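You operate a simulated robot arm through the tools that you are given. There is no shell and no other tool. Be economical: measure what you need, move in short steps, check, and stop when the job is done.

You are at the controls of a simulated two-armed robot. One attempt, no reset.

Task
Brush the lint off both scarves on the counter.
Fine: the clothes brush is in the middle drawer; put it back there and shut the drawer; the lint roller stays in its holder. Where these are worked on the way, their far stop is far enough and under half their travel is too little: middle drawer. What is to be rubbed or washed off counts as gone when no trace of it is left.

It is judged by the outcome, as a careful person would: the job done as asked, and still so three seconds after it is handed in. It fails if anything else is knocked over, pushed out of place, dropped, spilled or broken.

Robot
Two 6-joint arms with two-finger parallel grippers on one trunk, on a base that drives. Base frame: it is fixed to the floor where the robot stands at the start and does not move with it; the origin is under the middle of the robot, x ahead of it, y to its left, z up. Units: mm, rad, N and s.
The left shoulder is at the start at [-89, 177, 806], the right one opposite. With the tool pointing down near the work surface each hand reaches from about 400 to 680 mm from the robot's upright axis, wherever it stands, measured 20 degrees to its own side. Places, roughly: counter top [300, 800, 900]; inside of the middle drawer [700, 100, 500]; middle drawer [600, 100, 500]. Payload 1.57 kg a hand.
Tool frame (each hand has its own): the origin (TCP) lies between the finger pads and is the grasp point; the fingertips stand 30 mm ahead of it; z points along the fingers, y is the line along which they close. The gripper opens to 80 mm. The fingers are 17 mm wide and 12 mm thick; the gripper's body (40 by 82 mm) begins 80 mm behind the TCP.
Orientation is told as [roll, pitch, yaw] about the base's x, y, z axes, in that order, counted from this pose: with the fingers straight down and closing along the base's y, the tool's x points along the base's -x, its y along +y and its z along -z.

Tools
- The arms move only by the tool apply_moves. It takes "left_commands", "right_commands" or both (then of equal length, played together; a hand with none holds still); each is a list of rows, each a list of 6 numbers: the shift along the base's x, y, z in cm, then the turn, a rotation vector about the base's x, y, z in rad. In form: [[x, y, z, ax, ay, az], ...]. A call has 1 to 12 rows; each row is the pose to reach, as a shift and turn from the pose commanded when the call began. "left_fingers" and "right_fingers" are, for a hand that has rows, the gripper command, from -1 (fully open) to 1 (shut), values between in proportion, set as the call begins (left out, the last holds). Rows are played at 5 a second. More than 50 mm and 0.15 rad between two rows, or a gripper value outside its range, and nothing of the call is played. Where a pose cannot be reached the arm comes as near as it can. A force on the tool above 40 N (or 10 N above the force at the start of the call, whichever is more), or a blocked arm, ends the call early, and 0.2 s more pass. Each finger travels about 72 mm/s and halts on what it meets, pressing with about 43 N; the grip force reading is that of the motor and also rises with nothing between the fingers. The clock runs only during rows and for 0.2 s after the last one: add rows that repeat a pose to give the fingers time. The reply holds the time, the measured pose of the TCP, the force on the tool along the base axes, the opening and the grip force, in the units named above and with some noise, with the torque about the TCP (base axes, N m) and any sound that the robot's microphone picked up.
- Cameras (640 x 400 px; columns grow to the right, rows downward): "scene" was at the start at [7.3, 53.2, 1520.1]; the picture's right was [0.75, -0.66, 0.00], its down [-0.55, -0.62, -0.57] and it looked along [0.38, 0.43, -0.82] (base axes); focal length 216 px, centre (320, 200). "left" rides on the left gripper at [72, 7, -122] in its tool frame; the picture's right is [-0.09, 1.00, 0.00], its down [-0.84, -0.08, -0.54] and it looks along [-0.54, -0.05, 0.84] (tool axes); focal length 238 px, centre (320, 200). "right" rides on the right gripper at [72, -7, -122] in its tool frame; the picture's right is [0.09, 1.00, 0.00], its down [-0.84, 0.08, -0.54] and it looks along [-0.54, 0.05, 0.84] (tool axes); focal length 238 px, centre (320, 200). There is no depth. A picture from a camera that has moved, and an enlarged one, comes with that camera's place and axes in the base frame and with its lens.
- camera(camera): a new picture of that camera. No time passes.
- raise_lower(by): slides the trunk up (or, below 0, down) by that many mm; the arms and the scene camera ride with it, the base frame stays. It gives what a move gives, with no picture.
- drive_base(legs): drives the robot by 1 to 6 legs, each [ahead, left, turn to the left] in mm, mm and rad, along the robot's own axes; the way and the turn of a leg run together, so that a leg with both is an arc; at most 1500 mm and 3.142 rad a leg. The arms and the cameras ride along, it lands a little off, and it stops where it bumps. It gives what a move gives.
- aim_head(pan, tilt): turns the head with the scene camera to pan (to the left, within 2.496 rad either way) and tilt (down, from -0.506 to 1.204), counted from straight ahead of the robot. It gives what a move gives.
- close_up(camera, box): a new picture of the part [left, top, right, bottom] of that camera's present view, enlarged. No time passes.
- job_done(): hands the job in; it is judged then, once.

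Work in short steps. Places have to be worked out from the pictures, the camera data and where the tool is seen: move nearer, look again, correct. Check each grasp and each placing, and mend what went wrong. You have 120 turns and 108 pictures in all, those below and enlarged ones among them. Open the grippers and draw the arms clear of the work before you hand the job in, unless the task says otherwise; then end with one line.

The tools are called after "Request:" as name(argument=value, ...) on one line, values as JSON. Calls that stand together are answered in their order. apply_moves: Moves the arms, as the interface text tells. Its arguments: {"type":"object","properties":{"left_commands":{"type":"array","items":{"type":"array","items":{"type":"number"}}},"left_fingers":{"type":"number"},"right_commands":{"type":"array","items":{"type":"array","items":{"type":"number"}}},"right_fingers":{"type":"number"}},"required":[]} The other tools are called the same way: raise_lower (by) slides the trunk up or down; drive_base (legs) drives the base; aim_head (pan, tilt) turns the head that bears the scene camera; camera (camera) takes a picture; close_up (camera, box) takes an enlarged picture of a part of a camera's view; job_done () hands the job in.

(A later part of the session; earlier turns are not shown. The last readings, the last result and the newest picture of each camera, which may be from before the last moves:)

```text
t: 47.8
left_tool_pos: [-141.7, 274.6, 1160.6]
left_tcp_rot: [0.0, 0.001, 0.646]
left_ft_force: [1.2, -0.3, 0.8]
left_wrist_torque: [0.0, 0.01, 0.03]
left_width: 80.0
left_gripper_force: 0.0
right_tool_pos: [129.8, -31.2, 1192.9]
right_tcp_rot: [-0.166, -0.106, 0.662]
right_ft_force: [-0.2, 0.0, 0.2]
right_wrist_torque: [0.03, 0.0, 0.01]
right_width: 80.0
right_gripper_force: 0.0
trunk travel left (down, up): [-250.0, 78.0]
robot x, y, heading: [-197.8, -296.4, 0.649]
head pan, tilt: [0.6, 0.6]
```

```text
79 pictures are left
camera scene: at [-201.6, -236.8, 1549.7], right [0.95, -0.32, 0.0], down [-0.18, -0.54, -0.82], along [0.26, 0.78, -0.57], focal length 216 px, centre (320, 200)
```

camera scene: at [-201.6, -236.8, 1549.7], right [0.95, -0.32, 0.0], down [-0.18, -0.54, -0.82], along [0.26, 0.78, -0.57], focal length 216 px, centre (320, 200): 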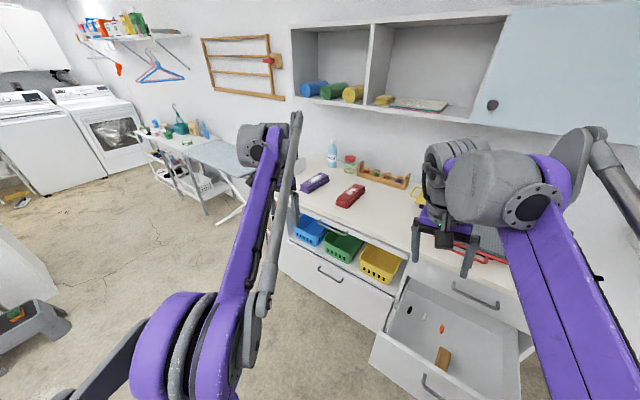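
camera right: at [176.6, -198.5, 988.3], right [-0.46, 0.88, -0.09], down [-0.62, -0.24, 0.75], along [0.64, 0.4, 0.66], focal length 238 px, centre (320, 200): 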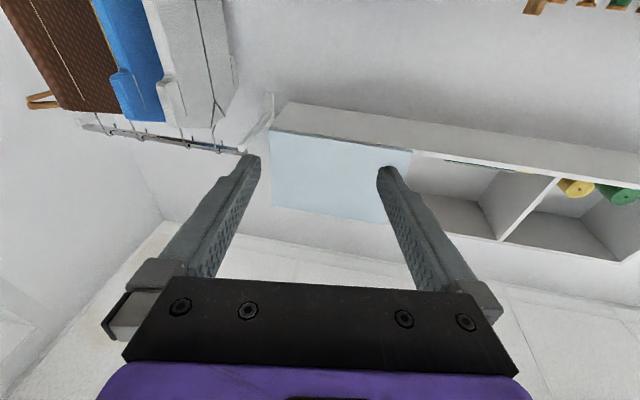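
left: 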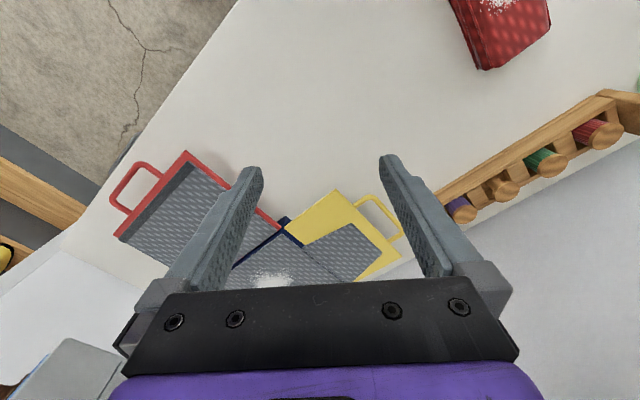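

The left arm is still in its natural configuration, so I'll use it instead for the brush. I shift the right hand outward to the right and drive the base right so the drawer lies to the left hand.

Request:
apply_moves(right_commands=[[2.4, -3.2, 0, 0, 0, 0], [4.8, -6.4, 0, 0, 0, 0], [7.2, -9.6, 0, 0, 0, 0], [9.6, -12.8, 0, 0, 0, 0], [12, -16, 0, 0, 0, 0]])

Request:
drive_base(legs=[[0, -340, 0]])

Request:
aim_head(pan=0.3, tilt=0.9)

Request:
camera(camera="scene")

```text
t: 49.0
left_tool_pos: [-141.5, 274.1, 1162.3]
left_tcp_rot: [0.004, 0.001, 0.646]
left_ft_force: [0.8, 0.1, 0.0]
left_wrist_torque: [0.01, 0.02, 0.0]
left_width: 79.8
left_gripper_force: 0.1
right_tool_pos: [254.0, -195.1, 1193.2]
right_tcp_rot: [-0.251, -0.111, 0.688]
right_ft_force: [1.1, -0.5, 0.2]
right_wrist_torque: [0.01, 0.0, 0.04]
right_width: 80.1
right_gripper_force: 0.0
right hand out of reach, approached as far as the arm can: row 2, 3, 4, 5
trunk travel left (down, up): [-250.0, 78.0]
robot x, y, heading: [-199.5, -290.9, 0.642]
head pan, tilt: [0.6, 0.6]
```

```text
t: 52.5
left_tool_pos: [61.1, 4.3, 1161.1]
left_tcp_rot: [-0.002, 0.0, 0.65]
left_ft_force: [0.2, 0.2, 0.1]
left_wrist_torque: [-0.04, -0.03, 0.06]
left_width: 79.9
left_gripper_force: 0.1
right_tool_pos: [457.8, -464.0, 1191.3]
right_tcp_rot: [-0.248, -0.113, 0.691]
right_ft_force: [0.2, 0.0, 0.5]
right_wrist_torque: [0.01, 0.03, 0.02]
right_width: 79.8
right_gripper_force: 0.0
trunk travel left (down, up): [-250.0, 78.0]
robot x, y, heading: [8.8, -568.4, 0.644]
head pan, tilt: [0.6, 0.6]
```

```text
t: 53.3
left_tool_pos: [61.0, 3.6, 1162.1]
left_tcp_rot: [0.0, 0.001, 0.649]
left_ft_force: [-0.9, -0.8, -0.1]
left_wrist_torque: [0.01, -0.01, 0.01]
left_width: 80.0
left_gripper_force: 0.0
right_tool_pos: [455.7, -463.8, 1192.0]
right_tcp_rot: [-0.248, -0.114, 0.69]
right_ft_force: [-0.6, -0.8, 0.1]
right_wrist_torque: [-0.02, -0.04, -0.01]
right_width: 80.1
right_gripper_force: 0.0
trunk travel left (down, up): [-250.0, 78.0]
robot x, y, heading: [7.8, -569.1, 0.647]
head pan, tilt: [0.3, 0.901]
```

```text
78 pictures are left
camera scene: at [19.0, -530.7, 1525.0], right [0.81, -0.58, 0.0], down [-0.46, -0.64, -0.62], along [0.36, 0.51, -0.78], focal length 216 px, centre (320, 200)
```

scene: 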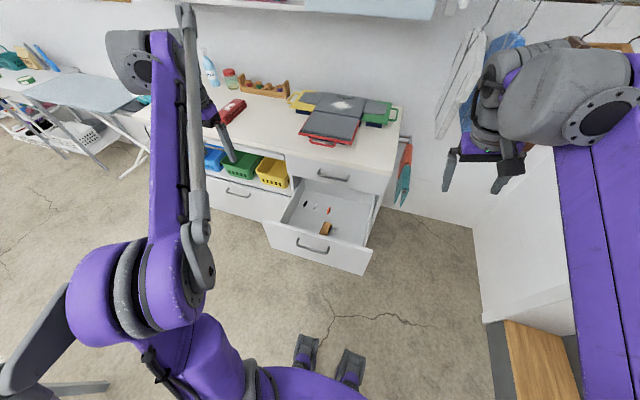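

Good position. I move the left hand above the drawer area for a look.

Request:
apply_moves(left_commands=[[2.8, -1.6, -3, 0, 0, 0], [5.6, -3.3, -6, 0, 0, 0], [8.4, -4.9, -9, 0, 0, 0], [11.1, -6.5, -12, 0, 0, 0], [13.9, -8.2, -15, 0, 0, 0], [16.7, -9.8, -18, 0, 0, 0], [19.5, -11.4, -21, 0, 0, 0], [22.3, -13, -24, 0, 0, 0], [22.3, -13, -24, 0, 0, 0]])

Request:
camera(camera="left")

```text
t: 55.3
left_tool_pos: [284.0, -124.5, 918.7]
left_tcp_rot: [-0.001, 0.001, 0.649]
left_ft_force: [0.0, -0.7, -0.1]
left_wrist_torque: [0.0, -0.05, -0.01]
left_width: 80.1
left_gripper_force: 0.0
right_tool_pos: [456.1, -464.8, 1193.4]
right_tcp_rot: [-0.248, -0.114, 0.691]
right_ft_force: [-0.3, 0.0, -0.6]
right_wrist_torque: [0.0, -0.03, 0.0]
right_width: 80.0
right_gripper_force: 0.0
trunk travel left (down, up): [-250.0, 78.0]
robot x, y, heading: [6.7, -562.7, 0.647]
head pan, tilt: [0.3, 0.901]
```

```text
77 pictures are left
camera left: at [221.6, -162.4, 1040.1], right [-0.53, 0.85, 0.0], down [0.71, 0.44, 0.54], along [0.46, 0.29, -0.84], focal length 238 px, centre (320, 200)
```

left: 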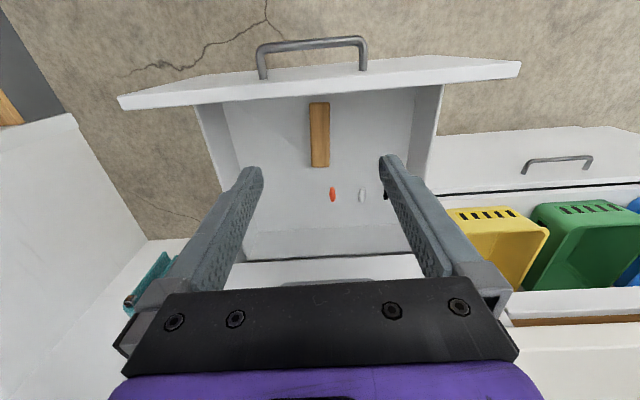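

Brush centre ≈ n=212, s=273 (base [334, -92]), aligned with the hand. I move over it and lower the trunk 210 mm.

Request:
apply_moves(left_commands=[[2.6, 1.6, 0, 0, 0, 0], [5.2, 3.3, 0, 0, 0, 0], [5.2, 3.3, 0, 0, 0, 0]])

Request:
raise_lower(by=-190)

Request:
camera(camera="left")

```text
t: 56.1
left_tool_pos: [334.4, -92.8, 920.0]
left_tcp_rot: [0.0, 0.001, 0.65]
left_ft_force: [0.6, -0.5, -0.2]
left_wrist_torque: [0.04, -0.05, 0.03]
left_width: 79.9
left_gripper_force: 0.1
right_tool_pos: [456.3, -465.2, 1192.2]
right_tcp_rot: [-0.251, -0.113, 0.691]
right_ft_force: [0.5, -1.0, 0.7]
right_wrist_torque: [0.03, -0.03, -0.02]
right_width: 80.0
right_gripper_force: 0.0
trunk travel left (down, up): [-250.0, 78.0]
robot x, y, heading: [4.8, -567.7, 0.645]
head pan, tilt: [0.3, 0.901]
```

```text
t: 58.2
left_tool_pos: [334.9, -93.0, 732.2]
left_tcp_rot: [0.0, 0.0, 0.649]
left_ft_force: [0.5, -0.4, 0.3]
left_wrist_torque: [0.05, 0.0, -0.01]
left_width: 80.1
left_gripper_force: 0.0
right_tool_pos: [456.3, -464.4, 1002.9]
right_tcp_rot: [-0.249, -0.115, 0.691]
right_ft_force: [-0.1, 0.7, -0.2]
right_wrist_torque: [-0.01, 0.01, 0.03]
right_width: 80.2
right_gripper_force: 0.1
trunk travel left (down, up): [-60.0, 268.0]
robot x, y, heading: [2.6, -566.8, 0.646]
head pan, tilt: [0.3, 0.901]
```

```text
76 pictures are left
camera left: at [274.5, -131.4, 853.9], right [-0.53, 0.85, 0.0], down [0.71, 0.44, 0.54], along [0.46, 0.29, -0.84], focal length 238 px, centre (320, 200)
```

left: 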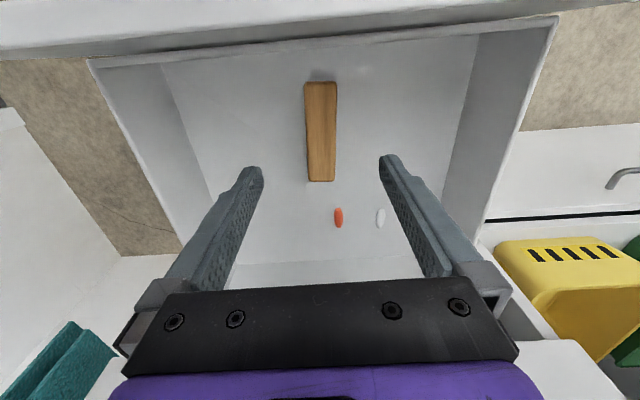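

Comparing both views, the brush top is really deeper, z≈510, centred n≈247, s≈276. I shift forward 35 mm, lower the trunk 60 mm and look again.

Request:
apply_moves(left_commands=[[1.4, 1.05, -1.5, 0, 0, 0], [2.8, 2.1, -3, 0, 0, 0], [2.8, 2.1, -3, 0, 0, 0]])

Request:
raise_lower(by=-58)

Request:
camera(camera="left")

Request:
camera(camera="scene")

```text
t: 59.0
left_tool_pos: [365.0, -71.3, 701.5]
left_tcp_rot: [0.002, 0.001, 0.649]
left_ft_force: [0.7, 0.5, -0.3]
left_wrist_torque: [0.05, -0.01, 0.02]
left_width: 80.2
left_gripper_force: 0.2
right_tool_pos: [456.9, -464.7, 1002.3]
right_tcp_rot: [-0.249, -0.113, 0.69]
right_ft_force: [-0.2, 0.5, -0.8]
right_wrist_torque: [0.01, -0.01, 0.02]
right_width: 80.0
right_gripper_force: 0.0
trunk travel left (down, up): [-60.0, 268.0]
robot x, y, heading: [7.5, -566.1, 0.641]
head pan, tilt: [0.3, 0.901]
```

```text
t: 60.0
left_tool_pos: [363.8, -74.7, 643.1]
left_tcp_rot: [0.0, 0.0, 0.648]
left_ft_force: [-0.2, -0.2, 0.2]
left_wrist_torque: [0.0, -0.03, -0.07]
left_width: 80.1
left_gripper_force: 0.0
right_tool_pos: [457.3, -465.3, 944.3]
right_tcp_rot: [-0.249, -0.114, 0.691]
right_ft_force: [-0.1, 0.2, -0.2]
right_wrist_torque: [-0.01, -0.03, -0.01]
right_width: 79.8
right_gripper_force: 0.1
trunk travel left (down, up): [-2.0, 326.0]
robot x, y, heading: [5.8, -566.7, 0.651]
head pan, tilt: [0.3, 0.901]
```

```text
75 pictures are left
camera left: at [302.5, -110.4, 765.7], right [-0.53, 0.85, 0.0], down [0.71, 0.44, 0.54], along [0.46, 0.29, -0.84], focal length 238 px, centre (320, 200)
```

left: 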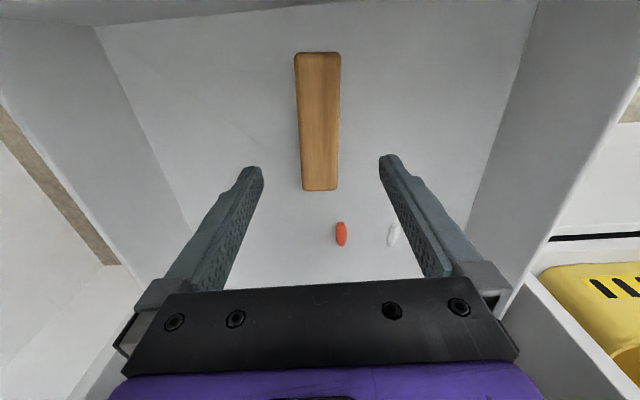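

```text
74 pictures are left
camera scene: at [58.6, -500.8, 1275.3], right [0.81, -0.58, 0.0], down [-0.46, -0.64, -0.62], along [0.36, 0.5, -0.78], focal length 216 px, centre (320, 200)
```

scene: 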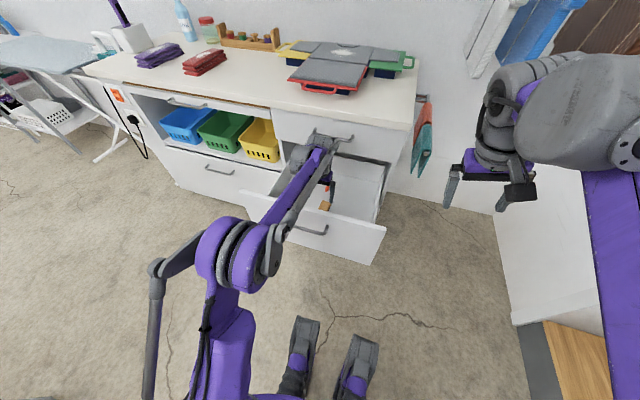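

Brush top at z≈502, centre n≈256, s≈273, 43 mm wide. I descend to z≈545 and check.

Request:
apply_moves(left_commands=[[0.2, 0.45, -3.3, 0, 0, 0], [0.4, 0.9, -6.6, 0, 0, 0], [0.4, 0.9, -9.8, 0, 0, 0], [0.4, 0.9, -9.8, 0, 0, 0]])

Request:
camera(camera="left")

Request:
camera(camera="scene")

```text
t: 61.0
left_tool_pos: [366.2, -62.5, 544.8]
left_tcp_rot: [-0.002, 0.0, 0.651]
left_ft_force: [-0.1, 0.4, -0.5]
left_wrist_torque: [0.01, 0.04, -0.02]
left_width: 80.2
left_gripper_force: 0.0
right_tool_pos: [456.9, -464.6, 943.6]
right_tcp_rot: [-0.25, -0.115, 0.691]
right_ft_force: [-0.4, 1.1, 0.7]
right_wrist_torque: [-0.03, 0.04, 0.05]
right_width: 80.1
right_gripper_force: 0.2
trunk travel left (down, up): [-2.0, 326.0]
robot x, y, heading: [7.0, -567.4, 0.649]
head pan, tilt: [0.3, 0.901]
```

```text
73 pictures are left
camera left: at [306.9, -100.6, 667.1], right [-0.53, 0.85, 0.0], down [0.71, 0.44, 0.54], along [0.46, 0.29, -0.84], focal length 238 px, centre (320, 200)
```

left: 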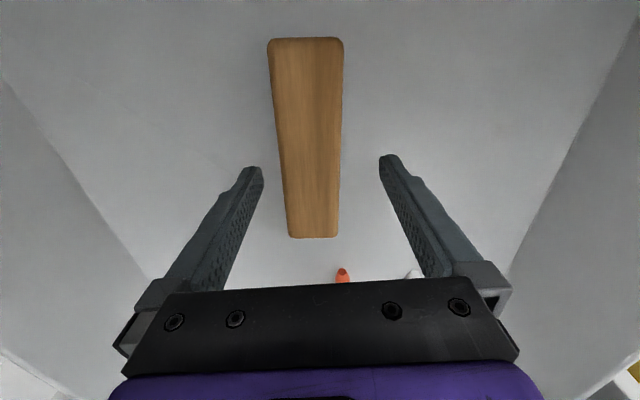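

```text
72 pictures are left
camera scene: at [58.7, -500.8, 1275.3], right [0.81, -0.58, 0.0], down [-0.46, -0.64, -0.62], along [0.36, 0.5, -0.78], focal length 216 px, centre (320, 200)
```

scene: 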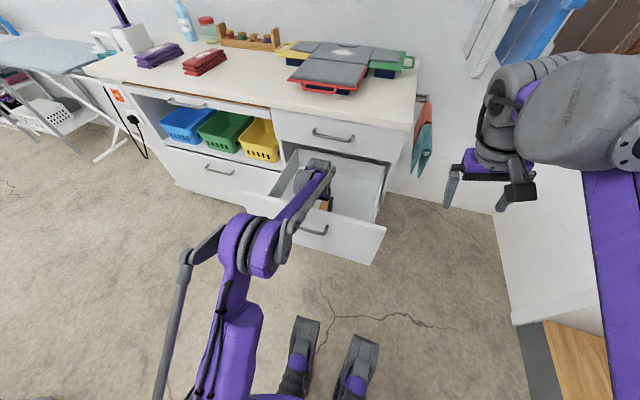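

The hand must shift about 6 mm right. The forearm passes close over the drawer's front panel, so I zoom in to check clearance.

Request:
close_up(camera="scene", box=[200, 130, 400, 270])

Request:
camera(camera="right")

```text
2.86 times, centred on (300, 200) of scene
camera zoom: at [58.7, -500.8, 1275.3], right [0.81, -0.58, 0.0], down [-0.46, -0.64, -0.62], along [0.36, 0.5, -0.78], focal length 618 px, centre (377, 200)
```

zoom: 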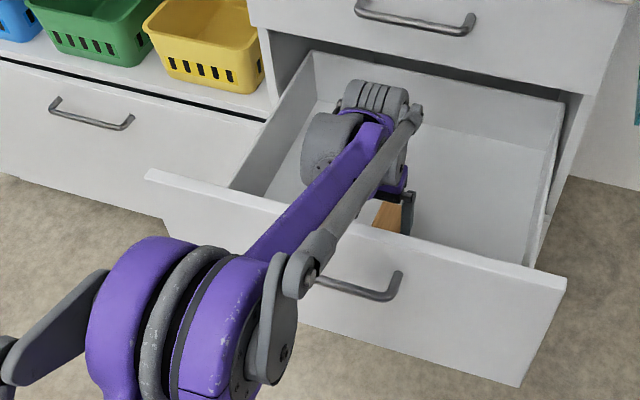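

```text
70 pictures are left
camera right: at [377.5, -499.7, 1054.9], right [-0.66, 0.7, -0.25], down [0.46, 0.65, 0.6], along [0.59, 0.28, -0.76], focal length 238 px, centre (320, 200)
```

right: 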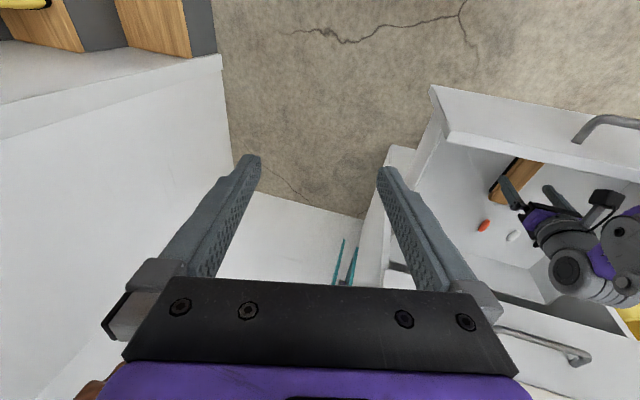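

Geometry estimate: forearm stays at z≳780 over the panel (top ≈722), so there's margin. I shift 6 mm right and descend to z≈505.

Request:
apply_moves(left_commands=[[0.36, -0.48, -1.3, 0, 0, 0], [0.36, -0.48, -2.7, 0, 0, 0], [0.36, -0.48, -4, 0, 0, 0], [0.36, -0.48, -4, 0, 0, 0]])

Request:
camera(camera="left")

Request:
close_up(camera="right", box=[460, 100, 640, 300])

```text
t: 62.0
left_tool_pos: [370.5, -68.8, 505.2]
left_tcp_rot: [0.0, -0.001, 0.648]
left_ft_force: [-0.2, 0.4, -0.6]
left_wrist_torque: [0.0, -0.03, 0.0]
left_width: 80.0
left_gripper_force: 0.0
right_tool_pos: [456.6, -463.1, 942.9]
right_tcp_rot: [-0.25, -0.114, 0.691]
right_ft_force: [-0.4, 0.5, 0.2]
right_wrist_torque: [0.01, -0.01, 0.04]
right_width: 79.9
right_gripper_force: 0.0
trunk travel left (down, up): [-2.0, 326.0]
robot x, y, heading: [9.4, -568.5, 0.649]
head pan, tilt: [0.3, 0.901]
```

```text
69 pictures are left
camera left: at [309.6, -106.5, 627.6], right [-0.53, 0.85, 0.0], down [0.71, 0.44, 0.54], along [0.46, 0.29, -0.84], focal length 238 px, centre (320, 200)
```

left: 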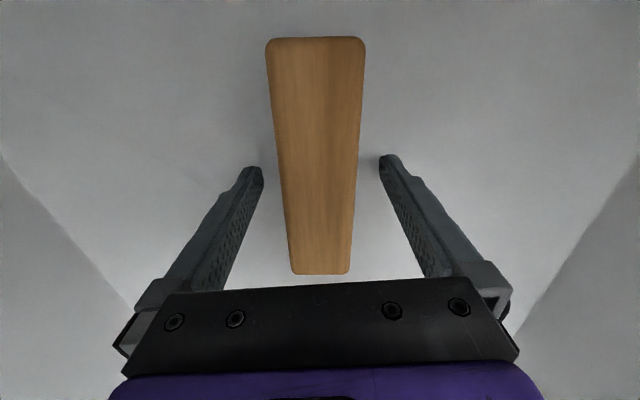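

```text
2.00 times, centred on (550, 200) of right
camera zoom: at [377.5, -499.6, 1054.8], right [-0.66, 0.7, -0.25], down [0.46, 0.65, 0.6], along [0.59, 0.28, -0.76], focal length 477 px, centre (-140, 200)
```

zoom: 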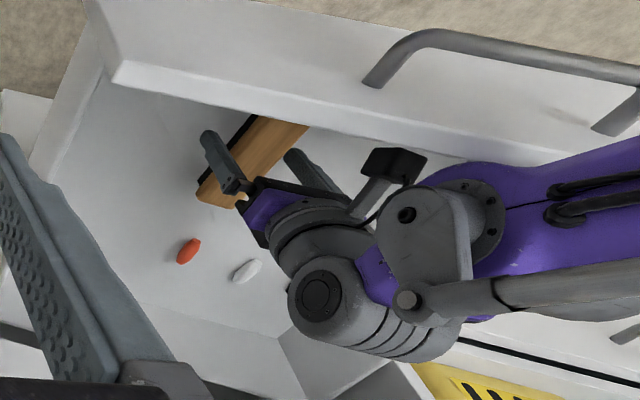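

Centred over the brush. I go down 6 mm more and close.

Request:
apply_moves(left_commands=[[0, 0, -0.6, 0, 0, 0], [0, 0, -0.6, 0, 0, 0]])

Request:
apply_moves(left_commands=[[0, 0, 0, 0, 0, 0], [0, 0, 0, 0, 0, 0], [0, 0, 0, 0, 0, 0], [0, 0, 0, 0, 0, 0]], left_fingers=1)

Request:
camera(camera="left")

```text
t: 62.6
left_tool_pos: [368.6, -69.7, 504.5]
left_tcp_rot: [0.002, 0.001, 0.649]
left_ft_force: [-10.2, -10.4, 28.1]
left_wrist_torque: [-1.47, -0.26, -0.53]
left_width: 80.0
left_gripper_force: 0.0
right_tool_pos: [455.1, -466.3, 946.3]
right_tcp_rot: [-0.248, -0.117, 0.692]
right_ft_force: [-0.1, -0.5, -0.7]
right_wrist_torque: [0.01, 0.06, -0.01]
right_width: 79.9
right_gripper_force: 0.0
trunk travel left (down, up): [-2.0, 326.0]
robot x, y, heading: [5.8, -568.4, 0.645]
head pan, tilt: [0.3, 0.901]
```

```text
t: 62.9
left_tool_pos: [370.2, -67.4, 505.4]
left_tcp_rot: [0.0, -0.001, 0.65]
left_ft_force: [0.0, 2.3, 37.8]
left_wrist_torque: [0.02, 0.36, -0.01]
left_width: 50.9
left_gripper_force: 8.6
right_tool_pos: [456.5, -465.3, 944.1]
right_tcp_rot: [-0.25, -0.114, 0.69]
right_ft_force: [0.6, 0.1, 0.7]
right_wrist_torque: [0.02, -0.01, -0.01]
right_width: 79.9
right_gripper_force: 0.1
trunk travel left (down, up): [-2.0, 326.0]
robot x, y, heading: [9.7, -568.1, 0.65]
head pan, tilt: [0.3, 0.901]
stopped in row 1 (left hand): the force on the tool passed its limit at 55 N (the readings are from after the stop); the commanded pose is now the measured one
```

```text
67 pictures are left
camera left: at [308.9, -106.1, 626.9], right [-0.53, 0.85, 0.0], down [0.71, 0.44, 0.54], along [0.46, 0.29, -0.84], focal length 238 px, centre (320, 200)
```

left: 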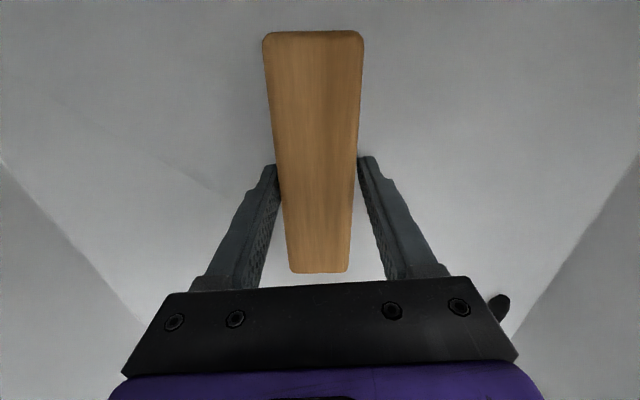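

Fingertips reached the drawer floor (z≈475), so I raise 7 mm, leaving bristles below the tips, and close.

Request:
apply_moves(left_commands=[[0, 0, 0.7, 0, 0, 0], [0, 0, 0.7, 0, 0, 0]], left_fingers=0.2)

Request:
apply_moves(left_commands=[[0, 0, 0, 0, 0, 0], [0, 0, 0, 0, 0, 0], [0, 0, 0, 0, 0, 0], [0, 0, 0, 0, 0, 0]], left_fingers=1)

Request:
camera(camera="left")

Request:
close_up(camera="right", box=[460, 100, 640, 300])

```text
t: 63.5
left_tool_pos: [372.0, -66.1, 508.7]
left_tcp_rot: [-0.001, 0.0, 0.649]
left_ft_force: [0.1, 0.1, -1.2]
left_wrist_torque: [0.0, 0.01, -0.01]
left_width: 45.0
left_gripper_force: 43.3
right_tool_pos: [456.6, -463.7, 942.7]
right_tcp_rot: [-0.25, -0.112, 0.691]
right_ft_force: [-0.5, 0.2, 0.4]
right_wrist_torque: [-0.03, 0.0, -0.01]
right_width: 79.8
right_gripper_force: 0.0
trunk travel left (down, up): [-2.0, 326.0]
robot x, y, heading: [5.9, -567.9, 0.648]
head pan, tilt: [0.3, 0.901]
```

```text
t: 64.5
left_tool_pos: [372.0, -68.4, 510.1]
left_tcp_rot: [-0.001, -0.002, 0.649]
left_ft_force: [0.1, 0.8, -1.3]
left_wrist_torque: [0.01, 0.01, -0.01]
left_width: 44.7
left_gripper_force: 43.3
right_tool_pos: [457.5, -464.4, 943.1]
right_tcp_rot: [-0.25, -0.113, 0.69]
right_ft_force: [-0.4, 0.2, 0.5]
right_wrist_torque: [0.0, -0.01, -0.05]
right_width: 80.1
right_gripper_force: 0.1
trunk travel left (down, up): [-2.0, 326.0]
robot x, y, heading: [2.6, -569.1, 0.645]
head pan, tilt: [0.3, 0.901]
```

```text
66 pictures are left
camera left: at [309.6, -105.4, 631.2], right [-0.53, 0.85, 0.0], down [0.71, 0.45, 0.54], along [0.46, 0.29, -0.84], focal length 238 px, centre (320, 200)
```

left: 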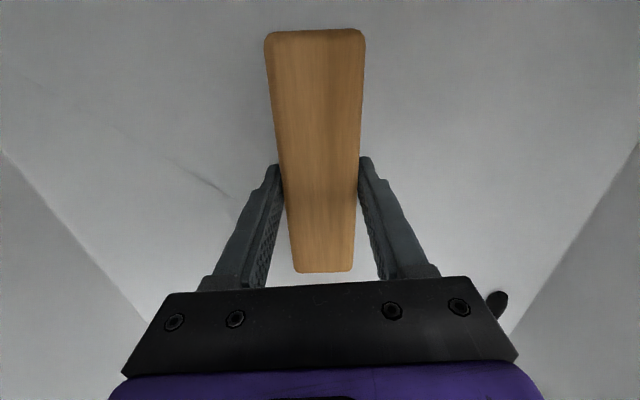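

```text
2.00 times, centred on (550, 200) of right
camera zoom: at [377.6, -499.5, 1054.8], right [-0.66, 0.7, -0.25], down [0.46, 0.65, 0.6], along [0.59, 0.28, -0.76], focal length 477 px, centre (-140, 200)
```

zoom: 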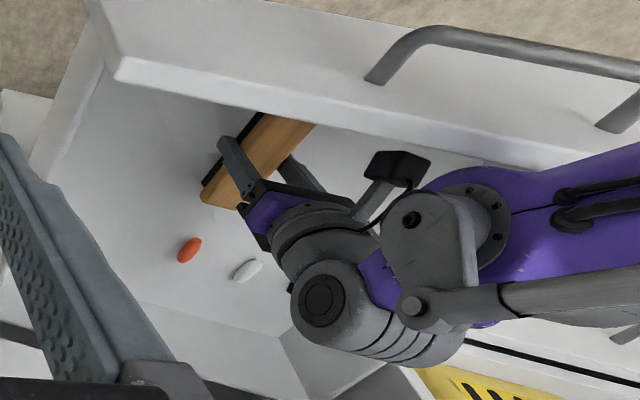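

Gripped (45 mm, 43 N). I lift 60 mm with the arm and check, then raise the trunk.

Request:
apply_moves(left_commands=[[0, 0, 3, 0, 0, 0], [0, 0, 6, 0, 0, 0], [0, 0, 6, 0, 0, 0]])

Request:
close_up(camera="right", box=[460, 100, 640, 300])

```text
t: 65.3
left_tool_pos: [371.0, -69.2, 569.4]
left_tcp_rot: [-0.002, 0.0, 0.648]
left_ft_force: [-0.6, 0.0, -0.9]
left_wrist_torque: [-0.02, 0.0, 0.03]
left_width: 44.6
left_gripper_force: 43.0
right_tool_pos: [457.8, -463.8, 943.1]
right_tcp_rot: [-0.248, -0.113, 0.691]
right_ft_force: [0.3, -0.7, -0.1]
right_wrist_torque: [-0.01, 0.01, -0.03]
right_width: 80.0
right_gripper_force: 0.2
trunk travel left (down, up): [-2.0, 326.0]
robot x, y, heading: [7.9, -566.2, 0.645]
head pan, tilt: [0.3, 0.901]
```

```text
2.00 times, centred on (550, 200) of right
camera zoom: at [377.6, -499.4, 1054.8], right [-0.66, 0.7, -0.25], down [0.46, 0.65, 0.6], along [0.59, 0.28, -0.76], focal length 477 px, centre (-140, 200)
```

zoom: 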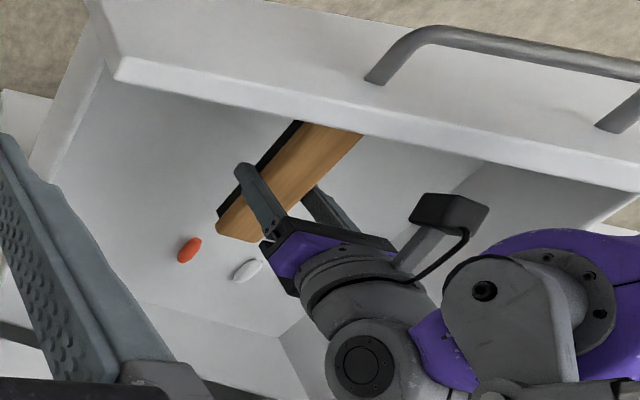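

The brush lifts cleanly. I raise the trunk 260 mm and the hand a further 150 mm.

Request:
raise_lower(by=260)

Request:
apply_moves(left_commands=[[0, 0, 5, 0, 0, 0], [0, 0, 10, 0, 0, 0], [0, 0, 15, 0, 0, 0], [0, 0, 20, 0, 0, 0], [0, 0, 25, 0, 0, 0], [0, 0, 25, 0, 0, 0]])

```text
t: 68.0
left_tool_pos: [372.6, -67.5, 828.9]
left_tcp_rot: [-0.002, 0.0, 0.65]
left_ft_force: [-0.3, 0.7, -1.2]
left_wrist_torque: [-0.01, 0.01, 0.0]
left_width: 44.8
left_gripper_force: 43.6
right_tool_pos: [456.9, -464.5, 1202.7]
right_tcp_rot: [-0.252, -0.112, 0.69]
right_ft_force: [-0.6, -0.1, 0.5]
right_wrist_torque: [-0.02, -0.02, 0.01]
right_width: 80.1
right_gripper_force: 0.0
trunk travel left (down, up): [-262.0, 66.0]
robot x, y, heading: [8.8, -566.9, 0.644]
head pan, tilt: [0.3, 0.901]
```

```text
t: 69.4
left_tool_pos: [372.1, -67.3, 1078.8]
left_tcp_rot: [-0.003, -0.002, 0.649]
left_ft_force: [0.7, 0.5, -0.9]
left_wrist_torque: [0.0, 0.0, 0.0]
left_width: 44.3
left_gripper_force: 43.0
right_tool_pos: [457.4, -463.1, 1203.5]
right_tcp_rot: [-0.252, -0.114, 0.69]
right_ft_force: [0.4, -0.2, 0.3]
right_wrist_torque: [0.0, -0.01, -0.01]
right_width: 79.9
right_gripper_force: 0.1
trunk travel left (down, up): [-262.0, 66.0]
robot x, y, heading: [3.6, -564.3, 0.652]
head pan, tilt: [0.3, 0.901]
```

Hand is high with the brush. I drive left 630 mm to get in front of the red scarf.

Request:
drive_base(legs=[[0, 630, 0]])

Request:
aim_head(pan=0.5, tilt=0.75)

Request:
camera(camera="scene")

```text
t: 75.3
left_tool_pos: [1.5, 429.0, 1077.7]
left_tcp_rot: [-0.001, 0.0, 0.639]
left_ft_force: [-0.4, -0.3, 0.0]
left_wrist_torque: [0.04, -0.01, -0.02]
left_width: 44.4
left_gripper_force: 42.8
right_tool_pos: [82.8, 32.6, 1203.5]
right_tcp_rot: [-0.251, -0.114, 0.68]
right_ft_force: [0.1, -0.5, -0.4]
right_wrist_torque: [0.02, 0.0, 0.01]
right_width: 79.7
right_gripper_force: 0.0
trunk travel left (down, up): [-262.0, 66.0]
robot x, y, heading: [-368.7, -66.1, 0.639]
head pan, tilt: [0.3, 0.901]
```

```text
t: 76.1
left_tool_pos: [2.1, 430.6, 1077.4]
left_tcp_rot: [-0.001, -0.001, 0.639]
left_ft_force: [-0.6, 1.1, -1.2]
left_wrist_torque: [-0.03, -0.02, -0.01]
left_width: 44.3
left_gripper_force: 43.1
right_tool_pos: [82.5, 32.7, 1204.4]
right_tcp_rot: [-0.251, -0.114, 0.682]
right_ft_force: [0.9, -0.9, 1.1]
right_wrist_torque: [-0.02, -0.05, -0.01]
right_width: 80.0
right_gripper_force: 0.1
trunk travel left (down, up): [-262.0, 66.0]
robot x, y, heading: [-368.8, -62.3, 0.638]
head pan, tilt: [0.499, 0.75]
```

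```text
63 pictures are left
camera scene: at [-366.0, -15.4, 1549.6], right [0.91, -0.42, 0.0], down [-0.29, -0.62, -0.73], along [0.31, 0.66, -0.68], focal length 216 px, centre (320, 200)
```

scene: 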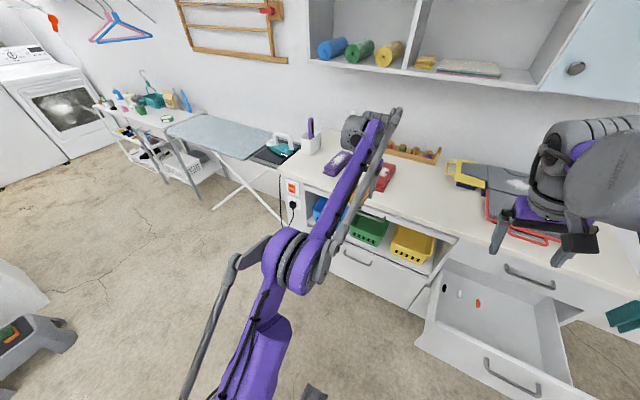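

I drive forward 300 mm towards the counter and look with head and left wrist camera.

Request:
drive_base(legs=[[300, 0, 0]])

Request:
camera(camera="left")

Request:
camera(camera="scene")

```text
t: 78.1
left_tool_pos: [237.3, 605.5, 1079.7]
left_tcp_rot: [-0.002, 0.001, 0.641]
left_ft_force: [-0.3, 0.1, -1.6]
left_wrist_torque: [0.0, 0.0, 0.01]
left_width: 44.6
left_gripper_force: 42.6
right_tool_pos: [317.7, 207.5, 1203.7]
right_tcp_rot: [-0.252, -0.113, 0.683]
right_ft_force: [-0.2, -0.1, -0.4]
right_wrist_torque: [0.0, 0.01, 0.0]
right_width: 79.7
right_gripper_force: 0.0
trunk travel left (down, up): [-262.0, 66.0]
robot x, y, heading: [-136.3, 109.6, 0.635]
head pan, tilt: [0.499, 0.75]
```

```text
62 pictures are left
camera left: at [175.0, 568.6, 1200.0], right [-0.52, 0.85, 0.0], down [0.72, 0.44, 0.54], along [0.46, 0.28, -0.84], focal length 238 px, centre (320, 200)
```

left: 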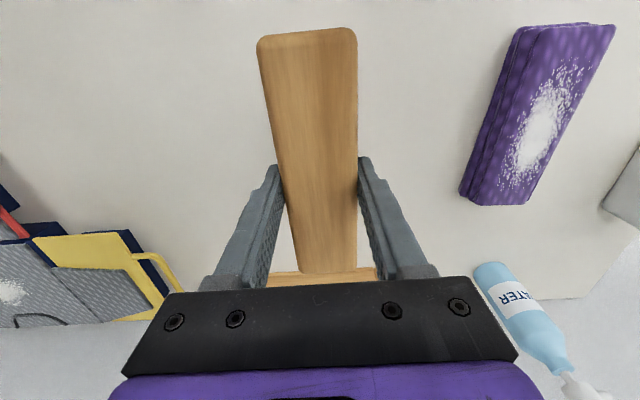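

```text
61 pictures are left
camera scene: at [-130.6, 159.5, 1549.6], right [0.91, -0.42, 0.0], down [-0.29, -0.62, -0.73], along [0.31, 0.66, -0.68], focal length 216 px, centre (320, 200)
```

scene: 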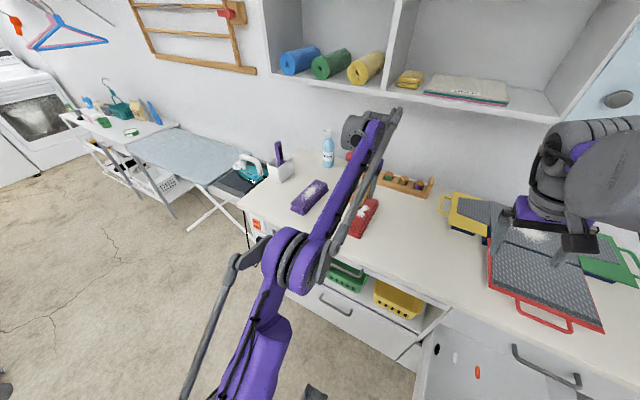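

I zoom on the scarves from the head to locate the red one relative to the brush.

Request:
close_up(camera="scene", box=[270, 110, 450, 250])

Request:
close_up(camera="right", box=[400, 60, 640, 260])

```text
2.86 times, centred on (360, 180) of scene
camera zoom: at [-130.6, 159.5, 1549.6], right [0.91, -0.42, 0.0], down [-0.29, -0.62, -0.73], along [0.31, 0.66, -0.68], focal length 618 px, centre (206, 257)
```

zoom: 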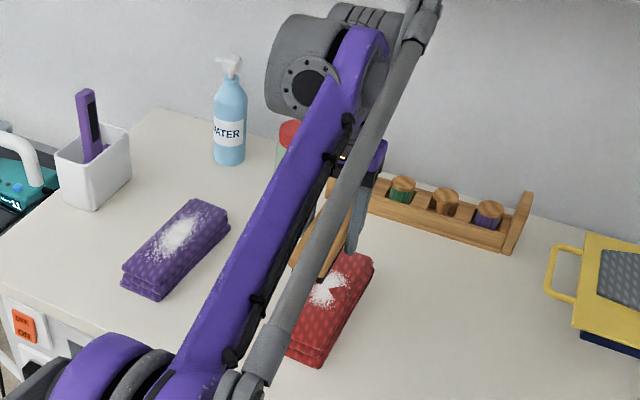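

```text
2.00 times, centred on (520, 160) of right
camera zoom: at [237.8, 173.7, 1314.7], right [-0.66, 0.71, -0.26], down [0.47, 0.65, 0.6], along [0.59, 0.27, -0.76], focal length 477 px, centre (-80, 280)
```

zoom: 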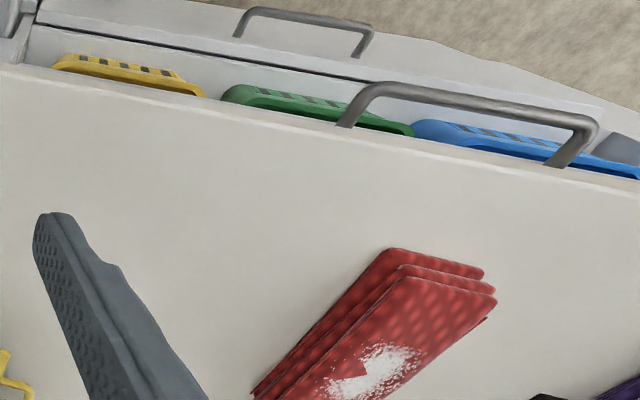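

Estimates: red lint centre n≈585, s≈-335; purple n≈582, s≈-575; each scarf ~200×70 mm, long axis along depth. I drive forward 60 mm more and bring the brush over the red lint to z≈1000.

Request:
drive_base(legs=[[60, 0, 0.005]])

Request:
apply_moves(left_commands=[[-1.0, -0.9, -3, 0, 0, 0], [-2, -1.8, -6, 0, 0, 0], [-2.0, -1.8, -8, 0, 0, 0], [-2.0, -1.8, -8, 0, 0, 0]])

Request:
close_up(camera="scene", box=[270, 110, 450, 250])

Request:
camera(camera="right")

```text
t: 79.0
left_tool_pos: [283.5, 644.0, 1077.1]
left_tcp_rot: [-0.001, 0.001, 0.645]
left_ft_force: [0.3, 0.9, -1.8]
left_wrist_torque: [-0.02, -0.01, 0.01]
left_width: 44.1
left_gripper_force: 42.9
right_tool_pos: [364.7, 246.5, 1203.8]
right_tcp_rot: [-0.253, -0.113, 0.688]
right_ft_force: [-0.1, 1.0, -1.1]
right_wrist_torque: [0.0, 0.01, -0.04]
right_width: 80.0
right_gripper_force: 0.1
trunk travel left (down, up): [-262.0, 66.0]
robot x, y, heading: [-85.3, 142.3, 0.642]
head pan, tilt: [0.499, 0.75]
```

```text
t: 80.0
left_tool_pos: [262.8, 624.6, 997.5]
left_tcp_rot: [-0.002, 0.001, 0.646]
left_ft_force: [-0.5, 0.0, -1.4]
left_wrist_torque: [-0.04, -0.01, -0.01]
left_width: 44.1
left_gripper_force: 43.0
right_tool_pos: [365.0, 245.7, 1203.8]
right_tcp_rot: [-0.251, -0.116, 0.689]
right_ft_force: [-0.6, -1.3, 0.3]
right_wrist_torque: [-0.02, -0.04, 0.02]
right_width: 80.3
right_gripper_force: 0.1
trunk travel left (down, up): [-262.0, 66.0]
robot x, y, heading: [-84.8, 145.2, 0.644]
head pan, tilt: [0.499, 0.75]
```

```text
2.86 times, centred on (360, 180) of scene
camera zoom: at [-83.4, 195.0, 1549.6], right [0.91, -0.41, 0.0], down [-0.28, -0.62, -0.73], along [0.3, 0.67, -0.68], focal length 618 px, centre (206, 257)
```

zoom: 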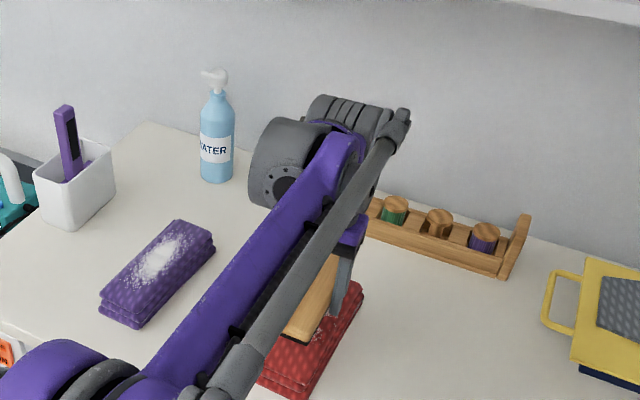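

```text
57 pictures are left
camera right: at [285.0, 211.0, 1314.9], right [-0.66, 0.71, -0.26], down [0.47, 0.65, 0.6], along [0.59, 0.28, -0.76], focal length 238 px, centre (320, 200)
```

right: 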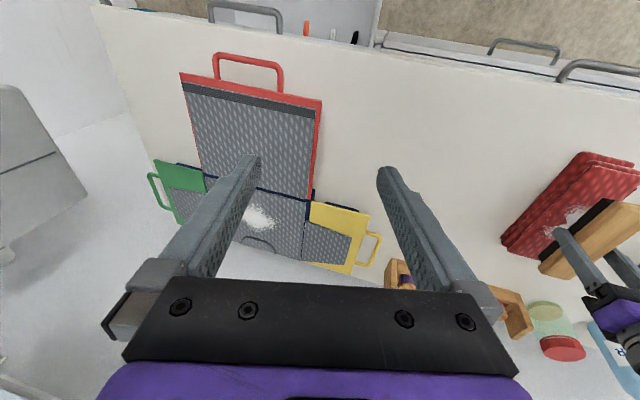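

The right camera gives a good side view; zoom in there.

Request:
close_up(camera="right", box=[480, 130, 640, 290])

```text
2.50 times, centred on (560, 210) of right
camera zoom: at [285.0, 211.0, 1314.9], right [-0.66, 0.71, -0.26], down [0.47, 0.65, 0.6], along [0.59, 0.28, -0.76], focal length 596 px, centre (-280, 175)
```

zoom: 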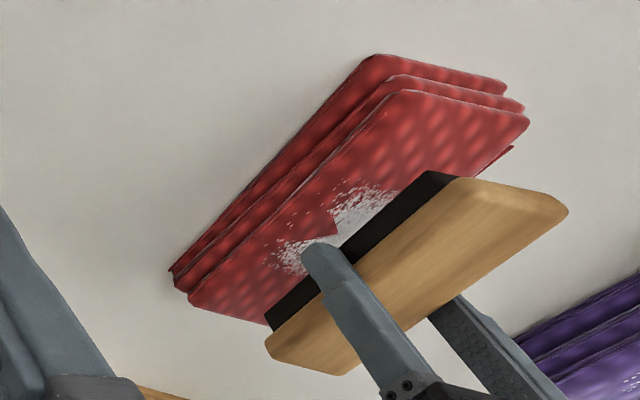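

Brush hovers above the scarf, centred a little left. I lower in small steps to find contact by force.

Request:
apply_moves(left_commands=[[-0.8, -0.6, -0.5, 0, 0, 0], [-1.6, -1.2, -1, 0, 0, 0], [-1.6, -1.2, -1.4, 0, 0, 0], [-1.6, -1.2, -1.4, 0, 0, 0]])

Request:
apply_moves(left_commands=[[0, 0, -0.4, 0, 0, 0], [0, 0, -0.4, 0, 0, 0]])

Request:
close_up(camera="right", box=[480, 130, 640, 290])

```text
t: 81.0
left_tool_pos: [246.9, 612.3, 985.0]
left_tcp_rot: [-0.002, 0.0, 0.645]
left_ft_force: [-0.1, -0.2, -0.5]
left_wrist_torque: [0.02, 0.01, 0.02]
left_width: 44.5
left_gripper_force: 43.0
right_tool_pos: [364.9, 245.8, 1204.7]
right_tcp_rot: [-0.252, -0.113, 0.689]
right_ft_force: [0.3, 0.3, -1.0]
right_wrist_torque: [0.02, -0.03, 0.02]
right_width: 79.9
right_gripper_force: 0.1
trunk travel left (down, up): [-262.0, 66.0]
robot x, y, heading: [-82.1, 137.9, 0.644]
head pan, tilt: [0.499, 0.75]
```

```text
t: 81.7
left_tool_pos: [246.3, 613.2, 979.4]
left_tcp_rot: [-0.002, -0.001, 0.646]
left_ft_force: [-0.6, -0.8, -1.9]
left_wrist_torque: [0.01, 0.02, 0.0]
left_width: 44.4
left_gripper_force: 42.7
right_tool_pos: [365.5, 246.6, 1204.0]
right_tcp_rot: [-0.251, -0.113, 0.687]
right_ft_force: [-1.1, 0.7, -0.3]
right_wrist_torque: [0.02, 0.01, -0.01]
right_width: 79.9
right_gripper_force: 0.1
trunk travel left (down, up): [-262.0, 66.0]
robot x, y, heading: [-86.4, 144.9, 0.644]
head pan, tilt: [0.499, 0.75]
```

```text
2.50 times, centred on (560, 210) of right
camera zoom: at [285.1, 211.2, 1314.8], right [-0.66, 0.71, -0.26], down [0.47, 0.65, 0.6], along [0.59, 0.28, -0.76], focal length 596 px, centre (-280, 175)
```

zoom: 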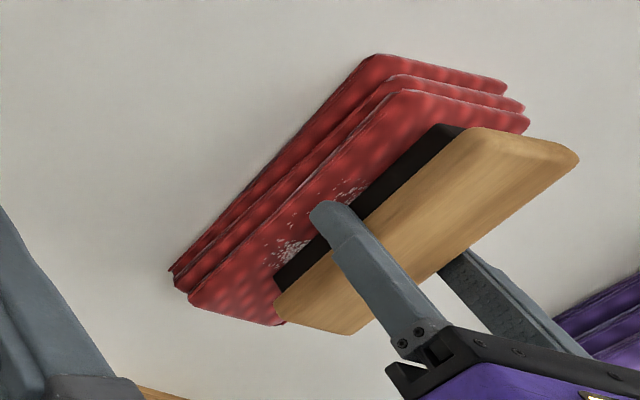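

No contact force yet; continue down in 4 mm steps.

Request:
apply_moves(left_commands=[[0, 0, -0.4, 0, 0, 0], [0, 0, -0.4, 0, 0, 0]])

Request:
apply_moves(left_commands=[[0, 0, -0.4, 0, 0, 0], [0, 0, -0.4, 0, 0, 0]])

Request:
apply_moves(left_commands=[[0, 0, -0.4, 0, 0, 0], [0, 0, -0.4, 0, 0, 0]])

```text
t: 82.2
left_tool_pos: [246.6, 611.8, 976.4]
left_tcp_rot: [-0.001, 0.0, 0.645]
left_ft_force: [0.2, -0.5, -1.3]
left_wrist_torque: [0.02, 0.0, 0.0]
left_width: 44.4
left_gripper_force: 43.1
right_tool_pos: [365.8, 245.9, 1203.8]
right_tcp_rot: [-0.251, -0.113, 0.689]
right_ft_force: [-1.2, 0.0, -0.8]
right_wrist_torque: [-0.02, 0.01, 0.01]
right_width: 80.1
right_gripper_force: 0.1
trunk travel left (down, up): [-262.0, 66.0]
robot x, y, heading: [-85.5, 143.4, 0.643]
head pan, tilt: [0.499, 0.75]
```

```text
t: 82.8
left_tool_pos: [245.6, 612.1, 973.6]
left_tcp_rot: [0.0, -0.002, 0.646]
left_ft_force: [3.5, 8.5, 30.0]
left_wrist_torque: [0.25, 0.65, -0.16]
left_width: 44.3
left_gripper_force: 43.1
right_tool_pos: [363.9, 245.1, 1205.2]
right_tcp_rot: [-0.25, -0.113, 0.688]
right_ft_force: [-0.2, -0.1, -0.4]
right_wrist_torque: [-0.03, -0.02, 0.01]
right_width: 80.0
right_gripper_force: 0.0
trunk travel left (down, up): [-262.0, 66.0]
robot x, y, heading: [-86.2, 143.5, 0.646]
head pan, tilt: [0.499, 0.75]
```

```text
t: 83.1
left_tool_pos: [246.0, 613.0, 974.4]
left_tcp_rot: [0.001, -0.002, 0.645]
left_ft_force: [2.3, 1.6, 19.9]
left_wrist_torque: [-0.01, 0.54, -0.02]
left_width: 44.1
left_gripper_force: 42.9
right_tool_pos: [364.7, 245.2, 1203.9]
right_tcp_rot: [-0.251, -0.113, 0.685]
right_ft_force: [0.6, -0.1, -0.2]
right_wrist_torque: [0.0, 0.02, -0.02]
right_width: 79.9
right_gripper_force: 0.1
trunk travel left (down, up): [-262.0, 66.0]
robot x, y, heading: [-83.9, 145.5, 0.648]
head pan, tilt: [0.499, 0.75]
stopped in row 1 (left hand): the force on the tool passed its limit at 48 N (the readings are from after the stop); the commanded pose is now the measured one
```

Contact at TCP z≈974. I ease up 1 mm and make gentle back-and-forth strokes along the scarf.

Request:
apply_moves(left_commands=[[0, 0, 0.1, 0, 0, 0], [1.2, 0.9, 0.1, 0, 0, 0], [2.4, 1.8, 0.1, 0, 0, 0], [3.6, 2.7, 0.1, 0, 0, 0], [2.4, 1.8, 0.1, 0, 0, 0], [1.2, 0.9, 0.1, 0, 0, 0], [0, 0, 0.1, 0, 0, 0], [-1.2, -0.9, 0.1, 0, 0, 0], [-2.4, -1.8, 0.1, 0, 0, 0], [-1.2, -0.9, 0.1, 0, 0, 0], [0, 0, 0.1, 0, 0, 0]])

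Request:
close_up(camera="right", box=[480, 130, 640, 290])

```text
t: 85.5
left_tool_pos: [247.0, 611.8, 974.4]
left_tcp_rot: [-0.001, -0.002, 0.646]
left_ft_force: [-5.2, -4.1, 14.4]
left_wrist_torque: [0.13, 0.29, 0.16]
left_width: 44.1
left_gripper_force: 43.3
right_tool_pos: [363.8, 245.3, 1205.3]
right_tcp_rot: [-0.251, -0.117, 0.69]
right_ft_force: [0.8, 0.2, -0.4]
right_wrist_torque: [0.02, -0.01, 0.03]
right_width: 80.1
right_gripper_force: 0.0
trunk travel left (down, up): [-262.0, 66.0]
robot x, y, heading: [-79.6, 145.4, 0.649]
head pan, tilt: [0.499, 0.75]
```

```text
2.50 times, centred on (560, 210) of right
camera zoom: at [283.9, 209.7, 1315.2], right [-0.66, 0.71, -0.26], down [0.47, 0.65, 0.6], along [0.59, 0.28, -0.76], focal length 596 px, centre (-280, 175)
```

zoom: 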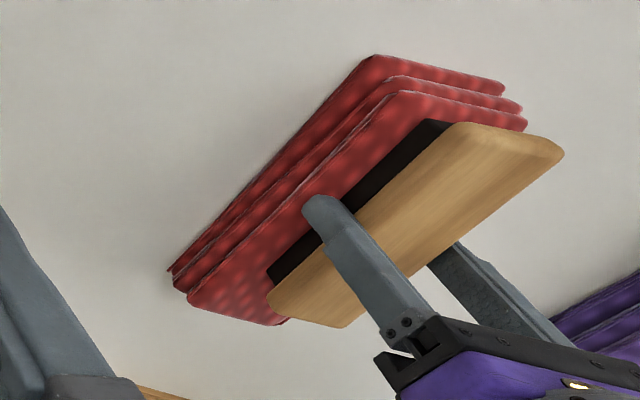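

Lint gone where seen, scarf unmoved. Another pass offset right, then lift clear and inspect.

Request:
apply_moves(left_commands=[[0, 0, 0.6, 0, 0, 0], [0.84, -1.12, 0.6, 0, 0, 0], [0.84, -1.12, 0, 0, 0, 0], [2.0, -0.2, 0, 0, 0, 0], [3.24, 0.68, 0, 0, 0, 0], [2.0, -0.2, 0, 0, 0, 0], [0.84, -1.12, 0, 0, 0, 0], [-0.4, -2.0, 0, 0, 0, 0], [-1.56, -2.92, 0, 0, 0, 0], [-0.4, -2.0, 0, 0, 0, 0], [0.84, -1.12, 0, 0, 0, 0], [0.84, -1.12, 1, 0, 0, 0]])

Request:
apply_moves(left_commands=[[0, 0, 4, 0, 0, 0], [0, 0, 8, 0, 0, 0], [-4, -3, 8, 0, 0, 0], [-8, -6, 8, 0, 0, 0], [-12, -9, 8, 0, 0, 0], [-12, -9, 8, 0, 0, 0]])

Request:
camera(camera="left")

Request:
close_up(camera="right", box=[480, 130, 640, 290])

```text
t: 88.1
left_tool_pos: [255.3, 602.3, 982.6]
left_tcp_rot: [-0.001, -0.002, 0.645]
left_ft_force: [0.1, -0.1, -0.9]
left_wrist_torque: [-0.03, 0.02, -0.01]
left_width: 44.2
left_gripper_force: 42.9
right_tool_pos: [365.8, 246.4, 1204.8]
right_tcp_rot: [-0.253, -0.114, 0.688]
right_ft_force: [-0.2, -0.7, 0.1]
right_wrist_torque: [-0.01, -0.01, 0.03]
right_width: 79.9
right_gripper_force: 0.1
trunk travel left (down, up): [-262.0, 66.0]
robot x, y, heading: [-83.7, 145.4, 0.643]
head pan, tilt: [0.499, 0.75]
```

```text
t: 89.5
left_tool_pos: [136.2, 511.8, 1063.8]
left_tcp_rot: [0.0, 0.0, 0.645]
left_ft_force: [-0.3, 0.8, -0.4]
left_wrist_torque: [0.02, 0.04, 0.0]
left_width: 44.1
left_gripper_force: 43.4
right_tool_pos: [364.9, 247.3, 1203.7]
right_tcp_rot: [-0.25, -0.112, 0.686]
right_ft_force: [0.4, -0.9, -0.4]
right_wrist_torque: [0.02, 0.01, -0.02]
right_width: 80.0
right_gripper_force: 0.1
trunk travel left (down, up): [-262.0, 66.0]
robot x, y, heading: [-84.0, 144.8, 0.643]
head pan, tilt: [0.499, 0.75]
```

```text
53 pictures are left
camera left: at [73.6, 474.3, 1185.7], right [-0.53, 0.85, 0.0], down [0.71, 0.44, 0.54], along [0.46, 0.29, -0.84], focal length 238 px, centre (320, 200)
```

left: 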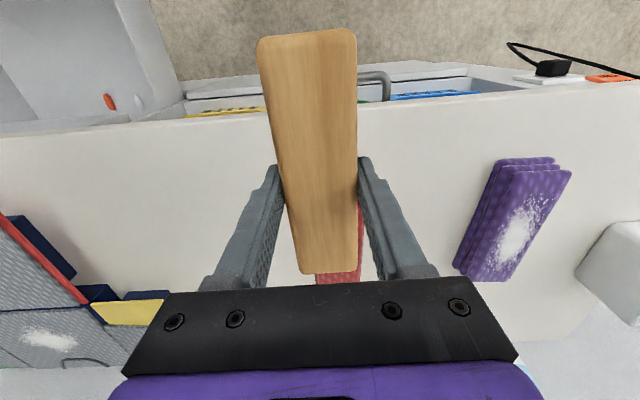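

```text
2.50 times, centred on (560, 210) of right
camera zoom: at [286.1, 212.0, 1314.6], right [-0.66, 0.71, -0.26], down [0.47, 0.65, 0.6], along [0.59, 0.27, -0.76], focal length 596 px, centre (-280, 175)
```

zoom: 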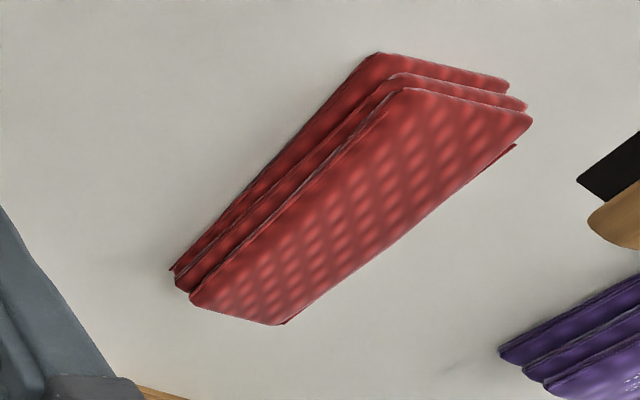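

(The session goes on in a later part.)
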